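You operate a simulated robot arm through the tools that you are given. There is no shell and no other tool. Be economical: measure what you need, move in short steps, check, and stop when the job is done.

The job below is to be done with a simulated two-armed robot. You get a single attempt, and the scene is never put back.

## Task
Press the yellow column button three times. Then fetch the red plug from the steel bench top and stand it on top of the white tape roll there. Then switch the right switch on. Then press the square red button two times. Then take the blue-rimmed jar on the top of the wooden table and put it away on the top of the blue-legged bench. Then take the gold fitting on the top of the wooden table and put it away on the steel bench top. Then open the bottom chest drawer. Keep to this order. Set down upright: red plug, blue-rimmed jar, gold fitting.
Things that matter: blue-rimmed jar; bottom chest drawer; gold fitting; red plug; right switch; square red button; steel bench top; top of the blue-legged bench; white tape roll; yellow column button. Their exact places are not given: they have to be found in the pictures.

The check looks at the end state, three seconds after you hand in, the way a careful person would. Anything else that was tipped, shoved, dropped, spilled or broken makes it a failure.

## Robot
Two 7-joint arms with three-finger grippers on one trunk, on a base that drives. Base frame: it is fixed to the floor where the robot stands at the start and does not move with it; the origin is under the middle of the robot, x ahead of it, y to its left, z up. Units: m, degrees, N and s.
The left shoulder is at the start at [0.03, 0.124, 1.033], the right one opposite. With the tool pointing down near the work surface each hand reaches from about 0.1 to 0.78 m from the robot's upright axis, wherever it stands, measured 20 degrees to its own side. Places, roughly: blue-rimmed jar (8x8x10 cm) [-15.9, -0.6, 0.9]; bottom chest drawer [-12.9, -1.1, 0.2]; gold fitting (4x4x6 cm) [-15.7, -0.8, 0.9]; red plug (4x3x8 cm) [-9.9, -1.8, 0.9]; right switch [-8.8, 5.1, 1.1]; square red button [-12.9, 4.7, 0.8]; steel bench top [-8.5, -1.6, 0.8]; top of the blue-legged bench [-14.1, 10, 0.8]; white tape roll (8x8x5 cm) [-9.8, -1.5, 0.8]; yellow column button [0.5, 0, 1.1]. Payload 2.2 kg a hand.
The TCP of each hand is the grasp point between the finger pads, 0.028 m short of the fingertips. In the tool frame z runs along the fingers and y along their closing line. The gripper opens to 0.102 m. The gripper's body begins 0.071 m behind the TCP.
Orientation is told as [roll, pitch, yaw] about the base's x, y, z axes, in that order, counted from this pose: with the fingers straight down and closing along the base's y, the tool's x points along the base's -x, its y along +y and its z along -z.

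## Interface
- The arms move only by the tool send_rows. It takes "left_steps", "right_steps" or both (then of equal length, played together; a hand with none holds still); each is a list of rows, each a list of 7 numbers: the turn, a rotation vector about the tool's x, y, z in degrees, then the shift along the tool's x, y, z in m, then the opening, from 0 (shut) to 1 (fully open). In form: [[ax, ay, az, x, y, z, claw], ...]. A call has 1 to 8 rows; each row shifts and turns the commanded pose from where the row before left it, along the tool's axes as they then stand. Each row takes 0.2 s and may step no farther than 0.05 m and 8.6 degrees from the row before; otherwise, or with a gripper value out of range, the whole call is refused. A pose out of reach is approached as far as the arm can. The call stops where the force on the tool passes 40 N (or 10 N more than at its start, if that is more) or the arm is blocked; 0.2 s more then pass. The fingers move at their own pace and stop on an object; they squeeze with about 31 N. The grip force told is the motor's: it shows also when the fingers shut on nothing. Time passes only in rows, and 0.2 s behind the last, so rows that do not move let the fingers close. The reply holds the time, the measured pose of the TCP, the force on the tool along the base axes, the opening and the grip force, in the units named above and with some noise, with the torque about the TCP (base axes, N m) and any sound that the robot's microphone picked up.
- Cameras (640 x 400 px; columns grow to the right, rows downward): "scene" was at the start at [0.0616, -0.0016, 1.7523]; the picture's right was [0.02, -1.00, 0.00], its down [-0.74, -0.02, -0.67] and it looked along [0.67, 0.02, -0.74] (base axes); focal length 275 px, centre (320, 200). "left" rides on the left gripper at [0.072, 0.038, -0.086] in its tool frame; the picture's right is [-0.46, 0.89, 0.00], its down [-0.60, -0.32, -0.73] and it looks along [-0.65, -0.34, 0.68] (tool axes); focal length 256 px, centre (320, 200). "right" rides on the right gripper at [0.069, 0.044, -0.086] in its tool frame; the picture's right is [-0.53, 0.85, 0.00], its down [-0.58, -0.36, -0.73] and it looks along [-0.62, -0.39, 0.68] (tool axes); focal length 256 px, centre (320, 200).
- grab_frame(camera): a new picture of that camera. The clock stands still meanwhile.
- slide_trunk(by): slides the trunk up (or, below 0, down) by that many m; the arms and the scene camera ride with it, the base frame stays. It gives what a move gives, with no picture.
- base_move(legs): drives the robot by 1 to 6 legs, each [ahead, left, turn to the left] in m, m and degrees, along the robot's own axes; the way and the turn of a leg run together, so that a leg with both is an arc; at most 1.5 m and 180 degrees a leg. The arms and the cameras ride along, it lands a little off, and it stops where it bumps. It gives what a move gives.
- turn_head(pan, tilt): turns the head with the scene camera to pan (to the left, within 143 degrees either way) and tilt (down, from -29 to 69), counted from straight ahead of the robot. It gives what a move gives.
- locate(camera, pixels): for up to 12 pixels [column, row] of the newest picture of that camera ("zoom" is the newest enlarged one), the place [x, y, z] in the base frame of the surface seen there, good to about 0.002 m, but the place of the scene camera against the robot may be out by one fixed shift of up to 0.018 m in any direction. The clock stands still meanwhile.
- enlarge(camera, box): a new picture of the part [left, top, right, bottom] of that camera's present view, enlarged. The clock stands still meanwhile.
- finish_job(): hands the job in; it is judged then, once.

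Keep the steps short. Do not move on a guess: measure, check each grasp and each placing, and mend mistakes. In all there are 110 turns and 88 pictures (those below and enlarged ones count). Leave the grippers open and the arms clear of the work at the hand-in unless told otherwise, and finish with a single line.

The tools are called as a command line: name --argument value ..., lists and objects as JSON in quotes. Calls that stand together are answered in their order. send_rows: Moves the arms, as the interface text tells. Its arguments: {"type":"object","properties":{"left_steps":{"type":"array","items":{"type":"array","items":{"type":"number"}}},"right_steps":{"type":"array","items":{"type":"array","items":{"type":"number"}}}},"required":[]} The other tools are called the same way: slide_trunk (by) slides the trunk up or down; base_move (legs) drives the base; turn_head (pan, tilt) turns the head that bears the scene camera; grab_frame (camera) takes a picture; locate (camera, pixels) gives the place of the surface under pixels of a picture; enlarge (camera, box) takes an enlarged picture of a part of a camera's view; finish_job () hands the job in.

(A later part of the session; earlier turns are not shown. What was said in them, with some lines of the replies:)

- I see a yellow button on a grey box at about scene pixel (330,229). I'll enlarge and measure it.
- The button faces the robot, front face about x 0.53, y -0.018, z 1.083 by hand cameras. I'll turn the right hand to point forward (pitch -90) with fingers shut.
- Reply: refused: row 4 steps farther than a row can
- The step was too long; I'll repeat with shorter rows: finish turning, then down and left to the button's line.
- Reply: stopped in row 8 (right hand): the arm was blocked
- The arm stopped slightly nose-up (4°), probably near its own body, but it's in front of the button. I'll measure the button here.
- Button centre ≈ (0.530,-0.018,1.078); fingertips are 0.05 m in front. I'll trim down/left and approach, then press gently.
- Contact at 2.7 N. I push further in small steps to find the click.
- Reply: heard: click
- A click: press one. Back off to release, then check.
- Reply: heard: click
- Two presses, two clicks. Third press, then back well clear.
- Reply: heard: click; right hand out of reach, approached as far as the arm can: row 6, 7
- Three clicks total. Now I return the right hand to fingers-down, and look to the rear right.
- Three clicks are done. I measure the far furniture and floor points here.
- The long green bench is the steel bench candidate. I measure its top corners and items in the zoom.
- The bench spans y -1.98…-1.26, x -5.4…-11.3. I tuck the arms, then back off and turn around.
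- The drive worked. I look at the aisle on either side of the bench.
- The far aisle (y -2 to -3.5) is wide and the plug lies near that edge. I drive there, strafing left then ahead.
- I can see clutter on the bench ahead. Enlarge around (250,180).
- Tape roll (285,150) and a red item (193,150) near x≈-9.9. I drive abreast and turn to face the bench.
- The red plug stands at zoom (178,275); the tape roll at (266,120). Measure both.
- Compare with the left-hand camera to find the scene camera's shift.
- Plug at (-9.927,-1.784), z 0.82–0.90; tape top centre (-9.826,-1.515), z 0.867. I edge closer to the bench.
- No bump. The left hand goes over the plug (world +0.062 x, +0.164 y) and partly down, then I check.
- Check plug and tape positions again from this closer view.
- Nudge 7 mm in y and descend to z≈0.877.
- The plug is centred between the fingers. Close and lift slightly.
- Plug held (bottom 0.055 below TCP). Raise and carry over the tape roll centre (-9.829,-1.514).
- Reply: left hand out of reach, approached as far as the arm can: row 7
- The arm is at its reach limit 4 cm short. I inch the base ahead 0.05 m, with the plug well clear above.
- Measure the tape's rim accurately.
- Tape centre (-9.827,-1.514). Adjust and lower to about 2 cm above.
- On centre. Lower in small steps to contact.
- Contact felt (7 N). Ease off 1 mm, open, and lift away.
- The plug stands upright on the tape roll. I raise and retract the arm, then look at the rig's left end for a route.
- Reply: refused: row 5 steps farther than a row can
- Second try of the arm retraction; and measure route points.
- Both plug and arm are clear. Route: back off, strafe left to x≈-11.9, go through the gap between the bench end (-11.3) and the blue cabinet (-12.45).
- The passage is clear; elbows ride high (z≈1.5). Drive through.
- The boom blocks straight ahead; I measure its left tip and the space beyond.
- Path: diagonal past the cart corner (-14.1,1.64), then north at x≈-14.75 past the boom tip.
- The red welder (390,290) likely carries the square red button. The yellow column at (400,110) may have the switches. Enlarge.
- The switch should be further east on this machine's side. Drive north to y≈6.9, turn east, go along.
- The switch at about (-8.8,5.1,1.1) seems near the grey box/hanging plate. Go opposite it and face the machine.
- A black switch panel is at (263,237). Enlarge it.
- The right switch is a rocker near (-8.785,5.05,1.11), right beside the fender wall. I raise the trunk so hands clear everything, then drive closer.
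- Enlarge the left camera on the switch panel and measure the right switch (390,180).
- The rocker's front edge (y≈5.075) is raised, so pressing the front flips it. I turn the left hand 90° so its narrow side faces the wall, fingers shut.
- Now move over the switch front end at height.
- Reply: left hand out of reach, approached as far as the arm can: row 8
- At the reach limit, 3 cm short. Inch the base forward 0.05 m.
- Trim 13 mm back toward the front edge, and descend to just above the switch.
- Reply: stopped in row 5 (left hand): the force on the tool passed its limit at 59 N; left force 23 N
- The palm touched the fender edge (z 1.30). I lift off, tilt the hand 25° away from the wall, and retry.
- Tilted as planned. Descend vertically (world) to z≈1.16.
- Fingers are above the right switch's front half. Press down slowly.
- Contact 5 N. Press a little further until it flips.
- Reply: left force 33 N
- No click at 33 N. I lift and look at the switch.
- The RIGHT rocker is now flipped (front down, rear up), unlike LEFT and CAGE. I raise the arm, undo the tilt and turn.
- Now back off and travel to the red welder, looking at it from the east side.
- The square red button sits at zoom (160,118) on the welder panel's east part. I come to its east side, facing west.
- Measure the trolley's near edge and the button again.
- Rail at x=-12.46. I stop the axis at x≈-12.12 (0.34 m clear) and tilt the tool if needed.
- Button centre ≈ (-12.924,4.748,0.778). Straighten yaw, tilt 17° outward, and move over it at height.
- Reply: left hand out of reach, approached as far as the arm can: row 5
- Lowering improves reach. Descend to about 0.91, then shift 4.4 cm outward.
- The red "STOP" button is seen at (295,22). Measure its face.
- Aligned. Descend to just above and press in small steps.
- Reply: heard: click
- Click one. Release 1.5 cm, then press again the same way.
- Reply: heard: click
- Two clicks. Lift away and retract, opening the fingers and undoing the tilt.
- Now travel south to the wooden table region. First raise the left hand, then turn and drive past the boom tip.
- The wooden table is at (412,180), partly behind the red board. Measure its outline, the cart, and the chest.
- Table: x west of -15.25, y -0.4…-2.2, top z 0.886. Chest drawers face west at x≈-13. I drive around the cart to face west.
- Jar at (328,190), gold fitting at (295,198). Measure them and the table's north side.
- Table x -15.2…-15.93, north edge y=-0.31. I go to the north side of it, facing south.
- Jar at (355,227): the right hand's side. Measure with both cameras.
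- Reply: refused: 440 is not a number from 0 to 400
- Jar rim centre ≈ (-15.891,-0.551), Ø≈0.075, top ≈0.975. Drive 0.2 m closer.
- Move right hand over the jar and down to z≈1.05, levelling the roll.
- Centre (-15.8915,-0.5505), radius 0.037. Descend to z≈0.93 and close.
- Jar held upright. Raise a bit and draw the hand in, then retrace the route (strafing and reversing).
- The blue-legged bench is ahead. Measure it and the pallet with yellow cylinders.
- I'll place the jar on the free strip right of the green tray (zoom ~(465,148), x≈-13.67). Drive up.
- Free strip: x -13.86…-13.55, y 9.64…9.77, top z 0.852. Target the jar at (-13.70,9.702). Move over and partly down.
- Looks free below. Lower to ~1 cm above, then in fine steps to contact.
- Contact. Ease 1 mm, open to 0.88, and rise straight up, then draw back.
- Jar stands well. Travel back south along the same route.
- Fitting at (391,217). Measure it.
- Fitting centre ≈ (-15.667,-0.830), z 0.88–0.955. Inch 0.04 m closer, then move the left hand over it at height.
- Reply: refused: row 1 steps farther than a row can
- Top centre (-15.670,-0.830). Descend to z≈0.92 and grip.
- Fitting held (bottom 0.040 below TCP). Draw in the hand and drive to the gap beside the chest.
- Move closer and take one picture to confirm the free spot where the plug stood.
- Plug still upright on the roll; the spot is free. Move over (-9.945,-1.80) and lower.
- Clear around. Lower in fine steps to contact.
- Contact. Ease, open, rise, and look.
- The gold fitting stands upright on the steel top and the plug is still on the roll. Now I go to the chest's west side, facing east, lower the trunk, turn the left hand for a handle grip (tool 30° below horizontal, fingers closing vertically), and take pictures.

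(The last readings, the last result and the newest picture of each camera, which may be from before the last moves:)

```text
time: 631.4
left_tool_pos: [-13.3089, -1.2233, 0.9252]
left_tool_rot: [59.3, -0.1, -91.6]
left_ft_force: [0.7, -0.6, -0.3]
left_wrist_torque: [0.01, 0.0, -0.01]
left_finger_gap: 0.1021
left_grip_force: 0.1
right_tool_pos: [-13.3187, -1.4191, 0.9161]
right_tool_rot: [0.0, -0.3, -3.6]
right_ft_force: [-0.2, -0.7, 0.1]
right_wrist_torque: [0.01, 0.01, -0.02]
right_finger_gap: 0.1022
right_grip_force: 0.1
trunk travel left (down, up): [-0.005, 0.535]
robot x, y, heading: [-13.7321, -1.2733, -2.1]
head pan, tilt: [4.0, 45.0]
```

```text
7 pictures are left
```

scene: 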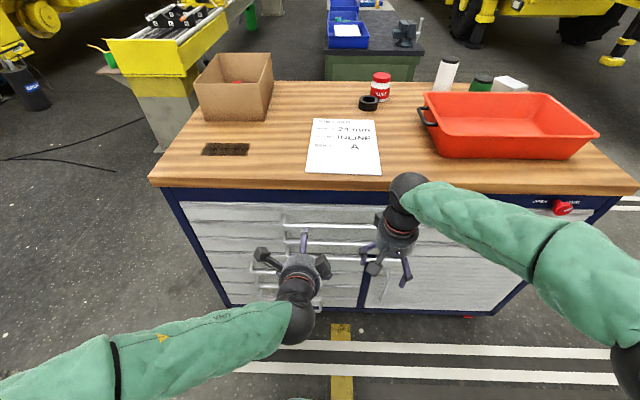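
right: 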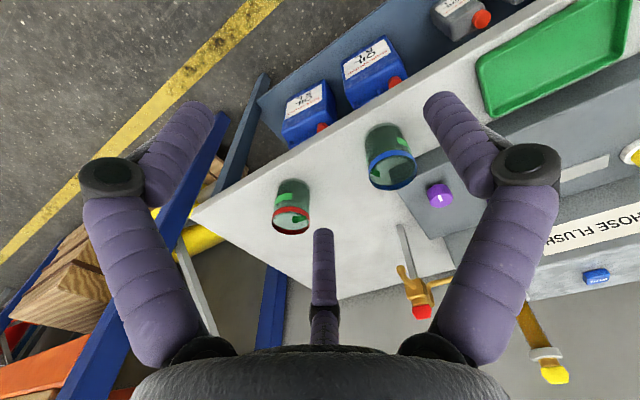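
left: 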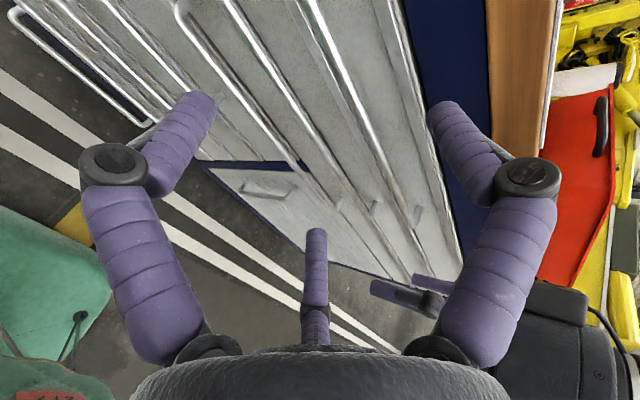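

Handles are long bars; the bottom drawer's is the leftmost one in the left image, about (85,75). Measure bars and face.

enlarge --camera "left" --box '[0, 0, 200, 140]'

locate --camera "left" --pixels '[[20, 18], [50, 44], [85, 75], [115, 100], [145, 128], [100, 72], [130, 92], [110, 30], [150, 66], [60, 100], [205, 45], [95, 95]]'

locate --camera "left" --pixels '[[40, 33], [43, 36], [46, 40], [80, 69], [82, 72], [87, 78], [90, 81], [110, 95], [112, 98], [118, 103], [70, 62], [73, 64]]'

enlarge --camera "scene" --box '[160, 190, 400, 330]'

locate --camera "scene" --pixels '[[240, 300], [250, 290], [320, 308], [340, 300], [255, 270], [345, 285], [350, 262], [300, 223], [230, 290], [215, 240]]'

```text
2.86 times, centred on (100, 70) of left
```

zoom: 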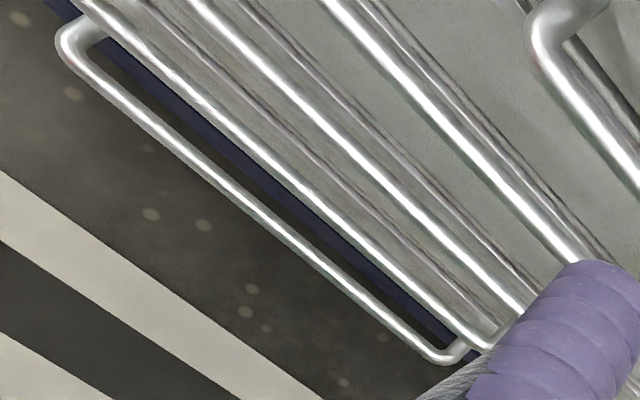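

```text
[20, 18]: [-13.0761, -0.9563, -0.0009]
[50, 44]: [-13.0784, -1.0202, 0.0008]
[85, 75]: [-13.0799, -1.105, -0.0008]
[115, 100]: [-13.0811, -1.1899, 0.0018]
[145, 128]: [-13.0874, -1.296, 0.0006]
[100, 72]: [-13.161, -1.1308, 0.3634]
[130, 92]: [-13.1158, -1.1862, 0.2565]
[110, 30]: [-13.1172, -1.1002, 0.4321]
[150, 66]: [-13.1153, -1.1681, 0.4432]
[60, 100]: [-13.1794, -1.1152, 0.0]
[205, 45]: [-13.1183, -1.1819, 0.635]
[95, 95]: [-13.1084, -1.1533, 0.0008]
```

```text
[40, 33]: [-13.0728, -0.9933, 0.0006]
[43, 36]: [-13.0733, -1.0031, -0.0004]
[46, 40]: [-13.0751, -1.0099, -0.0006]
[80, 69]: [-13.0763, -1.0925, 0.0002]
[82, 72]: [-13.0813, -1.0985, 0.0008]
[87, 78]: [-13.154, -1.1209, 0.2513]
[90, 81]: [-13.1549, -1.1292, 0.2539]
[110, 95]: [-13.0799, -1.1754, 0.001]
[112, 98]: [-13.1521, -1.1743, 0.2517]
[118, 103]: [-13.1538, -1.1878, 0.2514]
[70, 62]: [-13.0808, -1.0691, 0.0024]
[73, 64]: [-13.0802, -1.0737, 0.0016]
```

```text
2.67 times, centred on (280, 260) of scene
```

zoom: 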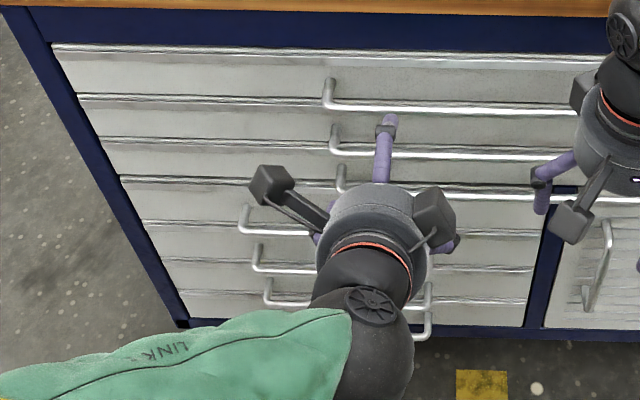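

```text
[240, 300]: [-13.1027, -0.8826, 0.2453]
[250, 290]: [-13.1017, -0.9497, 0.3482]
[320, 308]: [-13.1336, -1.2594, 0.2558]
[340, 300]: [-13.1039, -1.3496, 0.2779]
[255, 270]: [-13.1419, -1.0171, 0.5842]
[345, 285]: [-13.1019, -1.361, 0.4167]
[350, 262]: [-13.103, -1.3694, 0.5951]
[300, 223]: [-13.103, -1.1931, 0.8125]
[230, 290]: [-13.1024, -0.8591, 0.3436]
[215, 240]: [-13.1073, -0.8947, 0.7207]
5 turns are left
```

Bottom bar: centre ≈ (-13.149, -1.12, 0.25), face at x -13.115. I tilt the tool nearer horizontal, descend in front of the drawers to just before the bar, gripper half open, and look.

send_rows --left_steps '[[-8.5, 0, 0, 0, 0, 0, 0.5], [-8.5, 0, 0, 0, 0, 0, 0.5], [0, 0, 0, 0.0075, -0.0457, 0.0108, 0.5], [0, 0, 0, 0.0075, -0.0457, 0.0108, 0.5], [0, 0, 0, 0.0075, -0.0457, 0.0108, 0.5], [0, 0, 0, 0.0075, -0.0457, 0.0108, 0.5], [0, 0, 0, 0.0075, -0.0457, 0.0108, 0.5], [0, 0, 0, 0.0075, -0.0457, 0.0108, 0.5]]'

send_rows --left_steps '[[0, 0, 0, 0.0075, -0.0457, 0.0108, 0.5], [0, 0, 0, 0.0075, -0.0457, 0.0108, 0.5], [0, 0, 0, 0.0075, -0.0457, 0.0108, 0.5], [0, 0, 0, 0.0075, -0.0457, 0.0108, 0.5], [0, 0, 0, 0.0075, -0.0457, 0.0108, 0.5], [0, 0, 0, 0.0075, -0.0457, 0.0108, 0.5], [0, 0, 0, 0.0075, -0.0457, 0.0108, 0.5], [0, 0, 0, 0.0075, -0.0457, 0.0108, 0.5]]'

grab_frame --camera "left"

locate --camera "left" --pixels '[[260, 60], [280, 60], [300, 60], [320, 60], [340, 60], [360, 60], [260, 110], [280, 110], [300, 110], [320, 110], [340, 110], [360, 110]]'

```text
time: 633.2
left_tool_pos: [-13.318, -1.2129, 0.6556]
left_tool_rot: [76.6, -0.1, -91.2]
left_ft_force: [0.7, -0.4, -0.5]
left_wrist_torque: [0.01, 0.01, 0.02]
left_finger_gap: 0.051
left_grip_force: 0.0
left hand out of reach, approached as far as the arm can: row 7, 8
right_tool_pos: [-13.3179, -1.4193, 0.9171]
right_tool_rot: [0.0, -0.2, -3.6]
right_ft_force: [-0.5, 0.7, 0.2]
right_wrist_torque: [-0.02, 0.0, -0.01]
right_finger_gap: 0.1018
right_grip_force: 0.0
trunk travel left (down, up): [-0.005, 0.535]
robot x, y, heading: [-13.7312, -1.2717, -2.2]
head pan, tilt: [4.0, 45.0]
```

```text
time: 635.0
left_tool_pos: [-13.3707, -1.3083, 0.3549]
left_tool_rot: [76.4, -0.1, -91.3]
left_ft_force: [-0.2, -0.4, 0.7]
left_wrist_torque: [0.0, 0.02, 0.0]
left_finger_gap: 0.051
left_grip_force: 0.1
left hand out of reach, approached as far as the arm can: row 1, 2, 3, 4, 5, 6, 7, 8
right_tool_pos: [-13.3185, -1.4182, 0.9176]
right_tool_rot: [0.0, -0.4, -3.6]
right_ft_force: [-0.7, -0.3, 0.6]
right_wrist_torque: [0.0, 0.02, 0.0]
right_finger_gap: 0.102
right_grip_force: 0.1
trunk travel left (down, up): [-0.005, 0.535]
robot x, y, heading: [-13.7335, -1.2733, -2.1]
head pan, tilt: [4.0, 45.0]
```

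```text
4 pictures are left
```

left: 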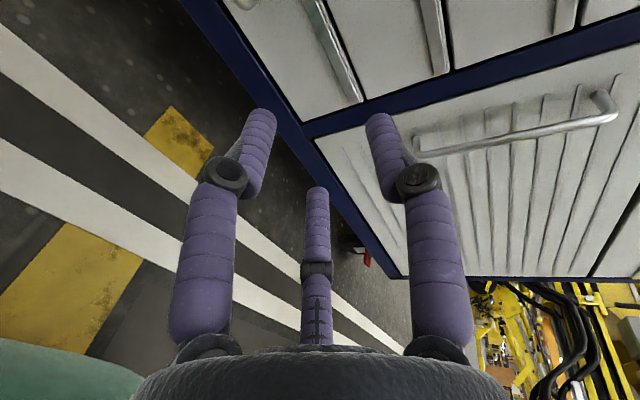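

```text
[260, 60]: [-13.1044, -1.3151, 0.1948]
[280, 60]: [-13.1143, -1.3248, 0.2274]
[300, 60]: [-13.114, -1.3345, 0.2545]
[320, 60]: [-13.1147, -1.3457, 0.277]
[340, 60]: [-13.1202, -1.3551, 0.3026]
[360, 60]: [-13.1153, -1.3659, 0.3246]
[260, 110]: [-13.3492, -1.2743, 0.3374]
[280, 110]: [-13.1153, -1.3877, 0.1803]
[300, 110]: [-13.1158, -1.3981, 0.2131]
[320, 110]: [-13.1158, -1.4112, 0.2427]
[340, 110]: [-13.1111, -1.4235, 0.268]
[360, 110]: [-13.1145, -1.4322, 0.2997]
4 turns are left
```

The arm was folded too tightly there. I back the base 0.12 m so the arm extends, then move forward, left and down to the pre-grasp point (-13.25,-1.12,0.268).

base_move --legs '[[-0.12, 0.02, 2]]'

send_rows --left_steps '[[0, 0, 0, 0.0013, 0.0113, 0.0467, 0.5], [0, 0, 0, 0.0013, 0.0113, 0.0467, 0.5], [0, 0, 0, 0.0013, 0.0113, 0.0467, 0.5], [0, 0, 0, 0.0013, 0.0113, 0.0467, 0.5], [0, 0, 0, 0.0008, 0.006, 0.025, 0.5]]'

send_rows --left_steps '[[0, 0, 0, 0.0368, -0.0172, 0.0031, 0.5], [0, 0, 0, 0.0368, -0.0172, 0.0031, 0.5], [0, 0, 0, 0.0368, -0.0172, 0.0031, 0.5], [0, 0, 0, 0.0368, -0.0172, 0.0031, 0.5], [0, 0, 0, 0.0368, -0.0172, 0.0031, 0.5], [0, 0, 0, 0, 0, 0, 0.5]]'

grab_frame --camera "left"

locate --camera "left" --pixels '[[280, 40], [295, 40], [305, 40], [315, 40], [325, 40], [335, 40], [350, 40], [290, 80], [300, 80], [310, 80], [320, 80], [330, 80]]'

```text
time: 636.3
left_tool_pos: [-13.4885, -1.2755, 0.3547]
left_tool_rot: [76.5, -0.1, -89.5]
left_ft_force: [0.1, -1.0, -0.3]
left_wrist_torque: [0.0, 0.0, 0.0]
left_finger_gap: 0.0512
left_grip_force: 0.1
right_tool_pos: [-13.4333, -1.3836, 0.9173]
right_tool_rot: [0.0, -0.3, -1.8]
right_ft_force: [0.0, 0.2, -0.3]
right_wrist_torque: [-0.03, 0.01, -0.03]
right_finger_gap: 0.1022
right_grip_force: 0.2
trunk travel left (down, up): [-0.005, 0.535]
robot x, y, heading: [-13.8512, -1.2489, -0.6]
head pan, tilt: [4.0, 45.0]
```

```text
time: 637.5
left_tool_pos: [-13.2942, -1.3135, 0.3436]
left_tool_rot: [76.3, 0.0, -88.9]
left_ft_force: [10.7, 0.0, 5.2]
left_wrist_torque: [0.0, 0.79, 0.01]
left_finger_gap: 0.0508
left_grip_force: 0.0
left hand out of reach, approached as far as the arm can: row 1, 2, 3, 4, 5
right_tool_pos: [-13.4327, -1.3833, 0.9169]
right_tool_rot: [0.1, -0.2, -1.8]
right_ft_force: [-0.4, 0.5, 1.0]
right_wrist_torque: [0.01, -0.04, 0.02]
right_finger_gap: 0.1021
right_grip_force: 0.0
trunk travel left (down, up): [-0.005, 0.535]
robot x, y, heading: [-13.8532, -1.2461, -0.7]
head pan, tilt: [4.0, 45.0]
```

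```text
time: 638.9
left_tool_pos: [-13.3048, -1.306, 0.3275]
left_tool_rot: [75.9, 0.2, -88.4]
left_ft_force: [1.4, 0.3, 0.0]
left_wrist_torque: [0.0, -0.01, 0.01]
left_finger_gap: 0.0508
left_grip_force: 0.1
left hand out of reach, approached as far as the arm can: row 1, 2, 3, 4, 5
right_tool_pos: [-13.434, -1.3837, 0.9178]
right_tool_rot: [0.0, -0.3, -1.8]
right_ft_force: [0.1, 0.0, 0.3]
right_wrist_torque: [-0.03, -0.01, 0.03]
right_finger_gap: 0.102
right_grip_force: 0.0
trunk travel left (down, up): [-0.005, 0.535]
robot x, y, heading: [-13.851, -1.2531, -0.4]
head pan, tilt: [4.0, 45.0]
```

```text
3 pictures are left
```

left: 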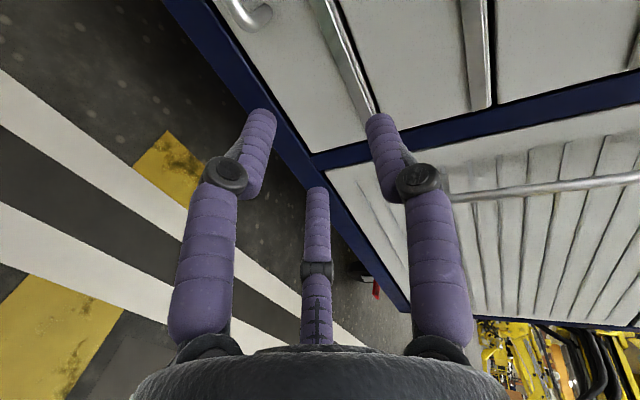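

```text
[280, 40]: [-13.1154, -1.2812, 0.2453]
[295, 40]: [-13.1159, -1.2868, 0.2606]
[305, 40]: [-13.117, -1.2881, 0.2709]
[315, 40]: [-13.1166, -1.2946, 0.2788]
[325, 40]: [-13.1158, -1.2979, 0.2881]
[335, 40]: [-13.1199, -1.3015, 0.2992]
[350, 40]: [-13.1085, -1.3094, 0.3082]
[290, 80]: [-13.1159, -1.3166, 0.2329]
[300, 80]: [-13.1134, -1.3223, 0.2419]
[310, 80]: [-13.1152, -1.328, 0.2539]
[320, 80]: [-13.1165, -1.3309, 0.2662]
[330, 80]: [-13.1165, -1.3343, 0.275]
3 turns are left
```

The arm slides along its limit but holds orientation, so I'll lower it with the arm and place it with the base: down two rows, then base left 0.215 and ahead 0.07 to the pre-grasp point.

send_rows --left_steps '[[0, 0, 0, -0.0144, -0.0418, 0.0059, 0.6], [0, 0, 0, -0.0144, -0.0418, 0.0059, 0.6], [0, 0, 0, 0, 0, 0, 0.6]]'

base_move --legs '[[0, 0.215, 0], [0.07, 0, 0]]'

grab_frame --camera "left"

locate --camera "left" --pixels '[[275, 60], [285, 60], [292, 60], [299, 60], [306, 60], [313, 60], [320, 60], [327, 60], [334, 60], [341, 60], [350, 60], [360, 60]]'

locate --camera "left" --pixels '[[285, 95], [292, 95], [299, 95], [306, 95], [313, 95], [320, 95], [327, 95], [334, 95], [341, 95], [348, 95], [300, 30], [320, 30]]'

```text
time: 639.9
left_tool_pos: [-13.2913, -1.3146, 0.33]
left_tool_rot: [78.8, -0.6, -88.2]
left_ft_force: [0.2, 0.6, -0.7]
left_wrist_torque: [-0.01, -0.02, -0.02]
left_finger_gap: 0.0614
left_grip_force: 0.1
left hand out of reach, approached as far as the arm can: row 1, 2
right_tool_pos: [-13.4343, -1.3841, 0.918]
right_tool_rot: [0.0, -0.4, -1.9]
right_ft_force: [-0.2, 0.0, 0.1]
right_wrist_torque: [0.01, 0.01, 0.01]
right_finger_gap: 0.102
right_grip_force: 0.0
trunk travel left (down, up): [-0.005, 0.535]
robot x, y, heading: [-13.8515, -1.2477, -0.7]
head pan, tilt: [4.0, 45.0]
stopped in row 3 (left hand): the arm was blocked; the commanded pose is now the measured one
```

```text
time: 642.2
left_tool_pos: [-13.2194, -1.0944, 0.3299]
left_tool_rot: [78.7, -0.6, -88.0]
left_ft_force: [0.1, -0.6, 0.1]
left_wrist_torque: [0.02, 0.03, -0.02]
left_finger_gap: 0.0611
left_grip_force: 0.0
right_tool_pos: [-13.3622, -1.1633, 0.9172]
right_tool_rot: [-0.1, -0.1, -1.7]
right_ft_force: [0.5, -0.2, -0.2]
right_wrist_torque: [0.04, 0.01, 0.01]
right_finger_gap: 0.1019
right_grip_force: 0.0
trunk travel left (down, up): [-0.005, 0.535]
robot x, y, heading: [-13.7779, -1.0292, -0.4]
head pan, tilt: [4.0, 45.0]
```

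```text
2 pictures are left
```

left: 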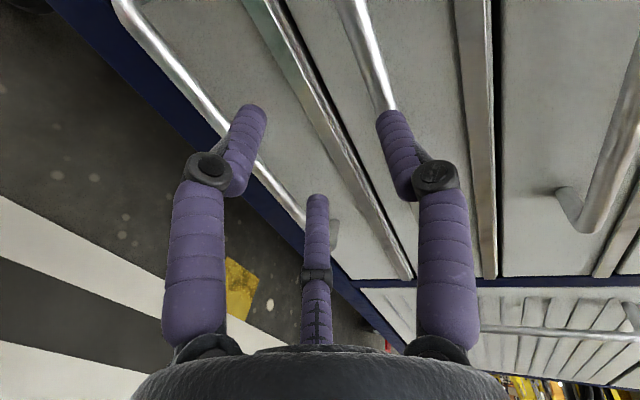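

```text
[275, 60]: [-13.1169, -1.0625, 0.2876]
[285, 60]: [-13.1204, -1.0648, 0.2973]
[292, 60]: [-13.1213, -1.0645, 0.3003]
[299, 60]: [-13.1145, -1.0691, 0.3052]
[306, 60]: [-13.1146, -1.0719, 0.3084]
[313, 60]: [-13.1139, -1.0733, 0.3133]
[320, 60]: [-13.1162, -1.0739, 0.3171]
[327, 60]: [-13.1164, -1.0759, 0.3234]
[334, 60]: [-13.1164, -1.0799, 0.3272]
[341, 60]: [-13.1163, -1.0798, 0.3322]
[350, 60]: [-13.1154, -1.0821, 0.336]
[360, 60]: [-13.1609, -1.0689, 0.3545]
```

```text
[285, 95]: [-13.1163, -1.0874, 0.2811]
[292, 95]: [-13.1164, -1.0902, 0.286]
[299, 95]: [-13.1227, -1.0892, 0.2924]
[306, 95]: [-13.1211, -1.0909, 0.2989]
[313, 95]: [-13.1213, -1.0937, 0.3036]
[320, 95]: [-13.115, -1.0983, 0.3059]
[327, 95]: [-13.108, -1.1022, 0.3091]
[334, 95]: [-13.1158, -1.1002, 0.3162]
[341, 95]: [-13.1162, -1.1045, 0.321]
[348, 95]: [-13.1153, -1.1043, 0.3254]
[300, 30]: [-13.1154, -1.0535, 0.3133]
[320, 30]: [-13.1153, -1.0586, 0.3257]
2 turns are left
```

Two turns remain. I tip the tool down (rotation about the TCP frees the wrist), lower 0.068 m, advance with the base 0.053 m so the bar lies between the fingers, close, pull back 0.3 m with the base, and take a picture.

send_rows --left_steps '[[8, 0, 0, 0, 0, 0, 0.5], [8, 0, 0, 0, 0, 0, 0.5], [8, 0, 0, 0, 0, 0, 0.5], [0, 0, 0, 0, -0.0278, 0.0197, 0.5], [0, 0, 0, 0, -0.0278, 0.0197, 0.5], [0, 0, 0, 0, 0, 0, 0.5]]'

base_move --legs '[[0.053, 0, 0]]'

send_rows --left_steps '[[0, 0, 0, 0, 0, 0, 0], [0, 0, 0, 0, 0, 0, 0], [0, 0, 0, 0, 0, 0, 0], [0, 0, 0, 0, 0, 0, 0]]'

base_move --legs '[[-0.3, 0, 0]]'

grab_frame --camera "left"

grab_frame --camera "scene"

```text
time: 643.6
left_tool_pos: [-13.2174, -1.096, 0.2604]
left_tool_rot: [54.7, -0.6, -88.0]
left_ft_force: [0.4, -0.6, -0.3]
left_wrist_torque: [0.04, 0.0, -0.03]
left_finger_gap: 0.051
left_grip_force: 0.0
right_tool_pos: [-13.3633, -1.1634, 0.9178]
right_tool_rot: [-0.1, -0.3, -1.7]
right_ft_force: [-0.9, -0.6, 0.1]
right_wrist_torque: [-0.01, 0.03, 0.01]
right_finger_gap: 0.1018
right_grip_force: 0.1
trunk travel left (down, up): [-0.005, 0.535]
robot x, y, heading: [-13.78, -1.0316, -0.2]
head pan, tilt: [4.0, 45.0]
```

```text
time: 644.5
left_tool_pos: [-13.1696, -1.0967, 0.2586]
left_tool_rot: [54.4, -0.5, -88.1]
left_ft_force: [-5.0, 1.9, -10.8]
left_wrist_torque: [0.3, 0.16, -0.23]
left_finger_gap: 0.053
left_grip_force: 1.7
right_tool_pos: [-13.3103, -1.164, 0.9174]
right_tool_rot: [0.1, -0.3, -1.7]
right_ft_force: [0.3, -0.4, 0.1]
right_wrist_torque: [0.0, -0.06, 0.03]
right_finger_gap: 0.1022
right_grip_force: 0.1
trunk travel left (down, up): [-0.005, 0.535]
robot x, y, heading: [-13.7274, -1.0274, -0.4]
head pan, tilt: [4.0, 45.0]
```

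```text
time: 645.5
left_tool_pos: [-13.1744, -1.0972, 0.255]
left_tool_rot: [53.6, -0.4, -88.4]
left_ft_force: [-20.4, -11.8, -16.4]
left_wrist_torque: [0.87, 0.39, -0.69]
left_finger_gap: 0.0211
left_grip_force: 45.3
right_tool_pos: [-13.31, -1.1643, 0.9176]
right_tool_rot: [0.1, -0.2, -1.7]
right_ft_force: [-0.2, 0.3, 1.0]
right_wrist_torque: [-0.05, -0.01, 0.0]
right_finger_gap: 0.1022
right_grip_force: 0.2
trunk travel left (down, up): [-0.005, 0.535]
robot x, y, heading: [-13.7279, -1.0325, 0.1]
head pan, tilt: [4.0, 45.0]
```

```text
time: 646.2
left_tool_pos: [-13.1787, -1.0975, 0.2538]
left_tool_rot: [53.7, -0.4, -88.6]
left_ft_force: [3.7, -0.6, -7.8]
left_wrist_torque: [0.96, 0.16, -0.28]
left_finger_gap: 0.0211
left_grip_force: 45.2
right_tool_pos: [-13.3141, -1.1637, 0.9173]
right_tool_rot: [0.0, -0.2, -1.8]
right_ft_force: [0.0, 0.4, 0.3]
right_wrist_torque: [-0.01, 0.01, 0.01]
right_finger_gap: 0.1021
right_grip_force: 0.2
trunk travel left (down, up): [-0.005, 0.535]
robot x, y, heading: [-13.7305, -1.0294, -0.3]
head pan, tilt: [4.0, 45.0]
stopped in leg 1: the force on the tool passed its limit at 47 N (the readings are from after the stop); the commanded pose is now the measured one
```

```text
1 pictures are left
```

left: 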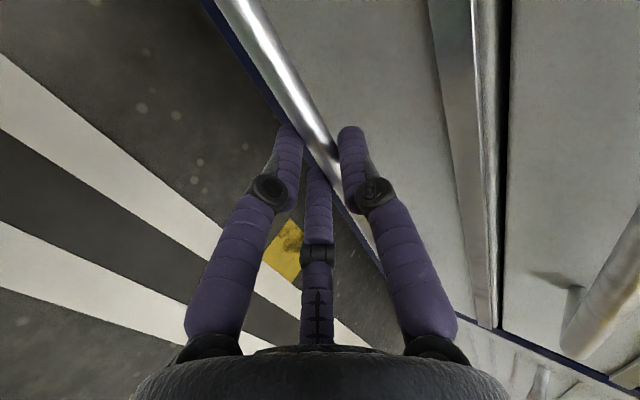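

```text
0 pictures are left
1 turns are left
```

scene: 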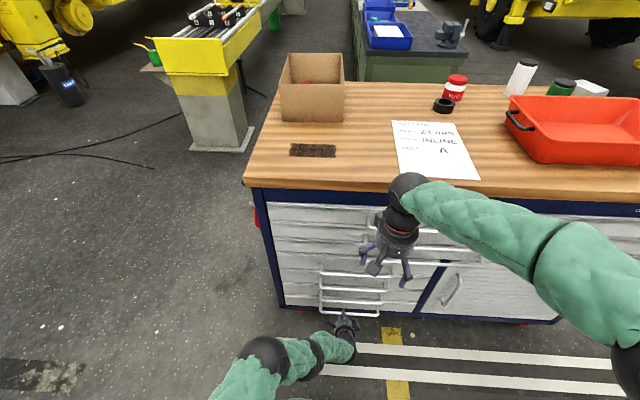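

The bar is gripped (gap 0.021, seen between the fingers), but the pull stopped on the pre-stress force. In this last turn I pull slowly with the arm first, then with short base moves, open, back away horizontally, and hand in.

send_rows --left_steps '[[0, 0, 0, 0, -0.0047, -0.0065, 0], [0, 0, 0, 0, -0.0047, -0.0065, 0], [0, 0, 0, 0, -0.0047, -0.0065, 0], [0, 0, 0, 0, -0.0047, -0.0065, 0], [0, 0, 0, 0, -0.0047, -0.0065, 0]]'

base_move --legs '[[-0.06, 0, 0]]'

base_move --legs '[[-0.06, 0, 0]]'

base_move --legs '[[-0.06, 0, 0]]'

base_move --legs '[[-0.06, 0, 0]]'

base_move --legs '[[-0.06, 0, 0]]'

base_move --legs '[[-0.05, 0, 0]]'

send_rows --left_steps '[[0, 0, 0, 0, 0, 0, 0.4], [0, 0, 0, 0, 0, 0, 0.65], [0, 0, 0, 0, 0, 0, 0.65], [0, 0, 0, 0, 0, 0, 0.65]]'

base_move --legs '[[-0.25, 0, 0]]'

send_rows --left_steps '[[0, 0, 0, 0, 0, 0, 1], [0, 0, 0, 0, 0, 0, 1]]'

finish_job

```text
time: 647.4
left_tool_pos: [-13.2201, -1.0985, 0.2554]
left_tool_rot: [53.4, -0.5, -88.5]
left_ft_force: [-0.6, 19.9, -16.9]
left_wrist_torque: [0.63, 0.33, -0.98]
left_finger_gap: 0.021
left_grip_force: 45.3
right_tool_pos: [-13.3139, -1.1635, 0.9175]
right_tool_rot: [0.0, -0.2, -1.7]
right_ft_force: [-0.7, -0.3, -0.3]
right_wrist_torque: [0.01, -0.01, 0.02]
right_finger_gap: 0.102
right_grip_force: 0.0
trunk travel left (down, up): [-0.005, 0.535]
robot x, y, heading: [-13.7324, -1.0285, -0.3]
head pan, tilt: [4.0, 45.0]
```

```text
time: 648.4
left_tool_pos: [-13.2763, -1.0972, 0.2548]
left_tool_rot: [53.4, -0.6, -88.5]
left_ft_force: [-0.4, 14.2, -23.8]
left_wrist_torque: [1.31, 0.47, -0.11]
left_finger_gap: 0.021
left_grip_force: 44.9
right_tool_pos: [-13.3705, -1.1622, 0.9164]
right_tool_rot: [0.0, -0.2, -1.5]
right_ft_force: [0.1, 0.3, 0.9]
right_wrist_torque: [-0.01, 0.0, 0.01]
right_finger_gap: 0.1019
right_grip_force: 0.1
trunk travel left (down, up): [-0.005, 0.535]
robot x, y, heading: [-13.7896, -1.0298, -0.2]
head pan, tilt: [4.0, 45.0]
```

```text
time: 649.4
left_tool_pos: [-13.3371, -1.0986, 0.2538]
left_tool_rot: [53.3, -0.5, -88.6]
left_ft_force: [0.0, -12.6, -7.9]
left_wrist_torque: [0.56, 0.19, -1.01]
left_finger_gap: 0.0208
left_grip_force: 44.8
right_tool_pos: [-13.4308, -1.1625, 0.9169]
right_tool_rot: [-0.1, -0.3, -1.6]
right_ft_force: [0.3, -0.1, -0.2]
right_wrist_torque: [-0.01, 0.01, 0.0]
right_finger_gap: 0.1018
right_grip_force: 0.1
trunk travel left (down, up): [-0.005, 0.535]
robot x, y, heading: [-13.8494, -1.0283, -0.3]
head pan, tilt: [4.0, 45.0]
```

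```text
time: 650.3
left_tool_pos: [-13.3968, -1.0978, 0.2545]
left_tool_rot: [53.4, -0.5, -88.7]
left_ft_force: [-0.6, -18.8, -2.1]
left_wrist_torque: [0.42, 0.06, -1.16]
left_finger_gap: 0.0211
left_grip_force: 44.8
right_tool_pos: [-13.491, -1.1623, 0.918]
right_tool_rot: [0.0, -0.3, -1.5]
right_ft_force: [0.2, -0.3, 0.5]
right_wrist_torque: [-0.01, 0.01, 0.03]
right_finger_gap: 0.1018
right_grip_force: 0.1
trunk travel left (down, up): [-0.005, 0.535]
robot x, y, heading: [-13.912, -1.0307, -0.1]
head pan, tilt: [4.0, 45.0]
```

```text
time: 651.3
left_tool_pos: [-13.4583, -1.097, 0.255]
left_tool_rot: [53.5, -0.5, -88.7]
left_ft_force: [-0.7, 2.2, 0.2]
left_wrist_torque: [0.69, 0.01, -0.62]
left_finger_gap: 0.0209
left_grip_force: 44.8
right_tool_pos: [-13.5515, -1.1617, 0.9182]
right_tool_rot: [0.0, -0.3, -1.5]
right_ft_force: [0.0, 0.4, 0.4]
right_wrist_torque: [0.02, -0.01, 0.01]
right_finger_gap: 0.1019
right_grip_force: 0.1
trunk travel left (down, up): [-0.005, 0.535]
robot x, y, heading: [-13.9742, -1.0274, -0.2]
head pan, tilt: [4.0, 45.0]
```

```text
time: 652.3
left_tool_pos: [-13.5159, -1.0971, 0.2541]
left_tool_rot: [53.5, -0.4, -88.7]
left_ft_force: [-0.5, 2.3, 0.3]
left_wrist_torque: [0.74, 0.03, -0.62]
left_finger_gap: 0.0209
left_grip_force: 44.7
right_tool_pos: [-13.6102, -1.1609, 0.918]
right_tool_rot: [0.1, -0.3, -1.7]
right_ft_force: [-0.3, -0.4, 0.1]
right_wrist_torque: [-0.03, 0.05, 0.0]
right_finger_gap: 0.1017
right_grip_force: 0.0
trunk travel left (down, up): [-0.005, 0.535]
robot x, y, heading: [-14.0306, -1.0286, -0.2]
head pan, tilt: [4.0, 45.0]
```

```text
time: 653.2
left_tool_pos: [-13.566, -1.0975, 0.2549]
left_tool_rot: [53.4, -0.3, -88.7]
left_ft_force: [-1.3, 1.0, 0.2]
left_wrist_torque: [0.73, -0.03, -0.62]
left_finger_gap: 0.021
left_grip_force: 45.3
right_tool_pos: [-13.6601, -1.1609, 0.9172]
right_tool_rot: [-0.1, -0.4, -1.6]
right_ft_force: [-0.9, -0.5, -0.2]
right_wrist_torque: [0.01, 0.03, 0.02]
right_finger_gap: 0.1022
right_grip_force: 0.1
trunk travel left (down, up): [-0.005, 0.535]
robot x, y, heading: [-14.0781, -1.0298, -0.5]
head pan, tilt: [4.0, 45.0]
```

```text
time: 654.2
left_tool_pos: [-13.5662, -1.0974, 0.2544]
left_tool_rot: [53.4, -0.4, -88.8]
left_ft_force: [-0.1, 0.3, 0.0]
left_wrist_torque: [-0.02, 0.02, 0.02]
left_finger_gap: 0.0663
left_grip_force: 0.0
right_tool_pos: [-13.6606, -1.1613, 0.917]
right_tool_rot: [0.0, -0.3, -1.6]
right_ft_force: [0.1, -0.5, -0.2]
right_wrist_torque: [0.02, 0.01, 0.0]
right_finger_gap: 0.1018
right_grip_force: 0.1
trunk travel left (down, up): [-0.005, 0.535]
robot x, y, heading: [-14.0817, -1.0281, -0.3]
head pan, tilt: [4.0, 45.0]
```

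```text
time: 656.0
left_tool_pos: [-13.8161, -1.0993, 0.2534]
left_tool_rot: [53.4, -0.4, -89.2]
left_ft_force: [-0.2, 0.3, 0.5]
left_wrist_torque: [0.0, 0.01, 0.01]
left_finger_gap: 0.0662
left_grip_force: 0.0
right_tool_pos: [-13.9101, -1.1621, 0.918]
right_tool_rot: [0.0, -0.3, -1.9]
right_ft_force: [0.0, 0.3, 0.2]
right_wrist_torque: [0.06, 0.06, 0.03]
right_finger_gap: 0.1021
right_grip_force: 0.1
trunk travel left (down, up): [-0.005, 0.535]
robot x, y, heading: [-14.3272, -1.0272, -0.8]
head pan, tilt: [4.0, 45.0]
```

```text
time: 656.6
left_tool_pos: [-13.8155, -1.0991, 0.2559]
left_tool_rot: [53.5, -0.4, -89.2]
left_ft_force: [-0.9, 0.3, -0.7]
left_wrist_torque: [-0.02, 0.01, 0.0]
left_finger_gap: 0.1017
left_grip_force: 0.2
right_tool_pos: [-13.9106, -1.1631, 0.9173]
right_tool_rot: [0.1, -0.2, -2.0]
right_ft_force: [0.2, 0.1, 0.0]
right_wrist_torque: [-0.02, 0.01, 0.0]
right_finger_gap: 0.1019
right_grip_force: 0.1
trunk travel left (down, up): [-0.005, 0.535]
robot x, y, heading: [-14.3287, -1.0254, -0.8]
head pan, tilt: [4.0, 45.0]
```

```text
The job is handed in.
```

All seven steps were carried out in order and the job is handed in, but I had no pictures left to confirm the drawer: its handle stayed gripped through a pull of about 0.39 m. The right switch flipped without an audible click, and "on" is my reading of its position.
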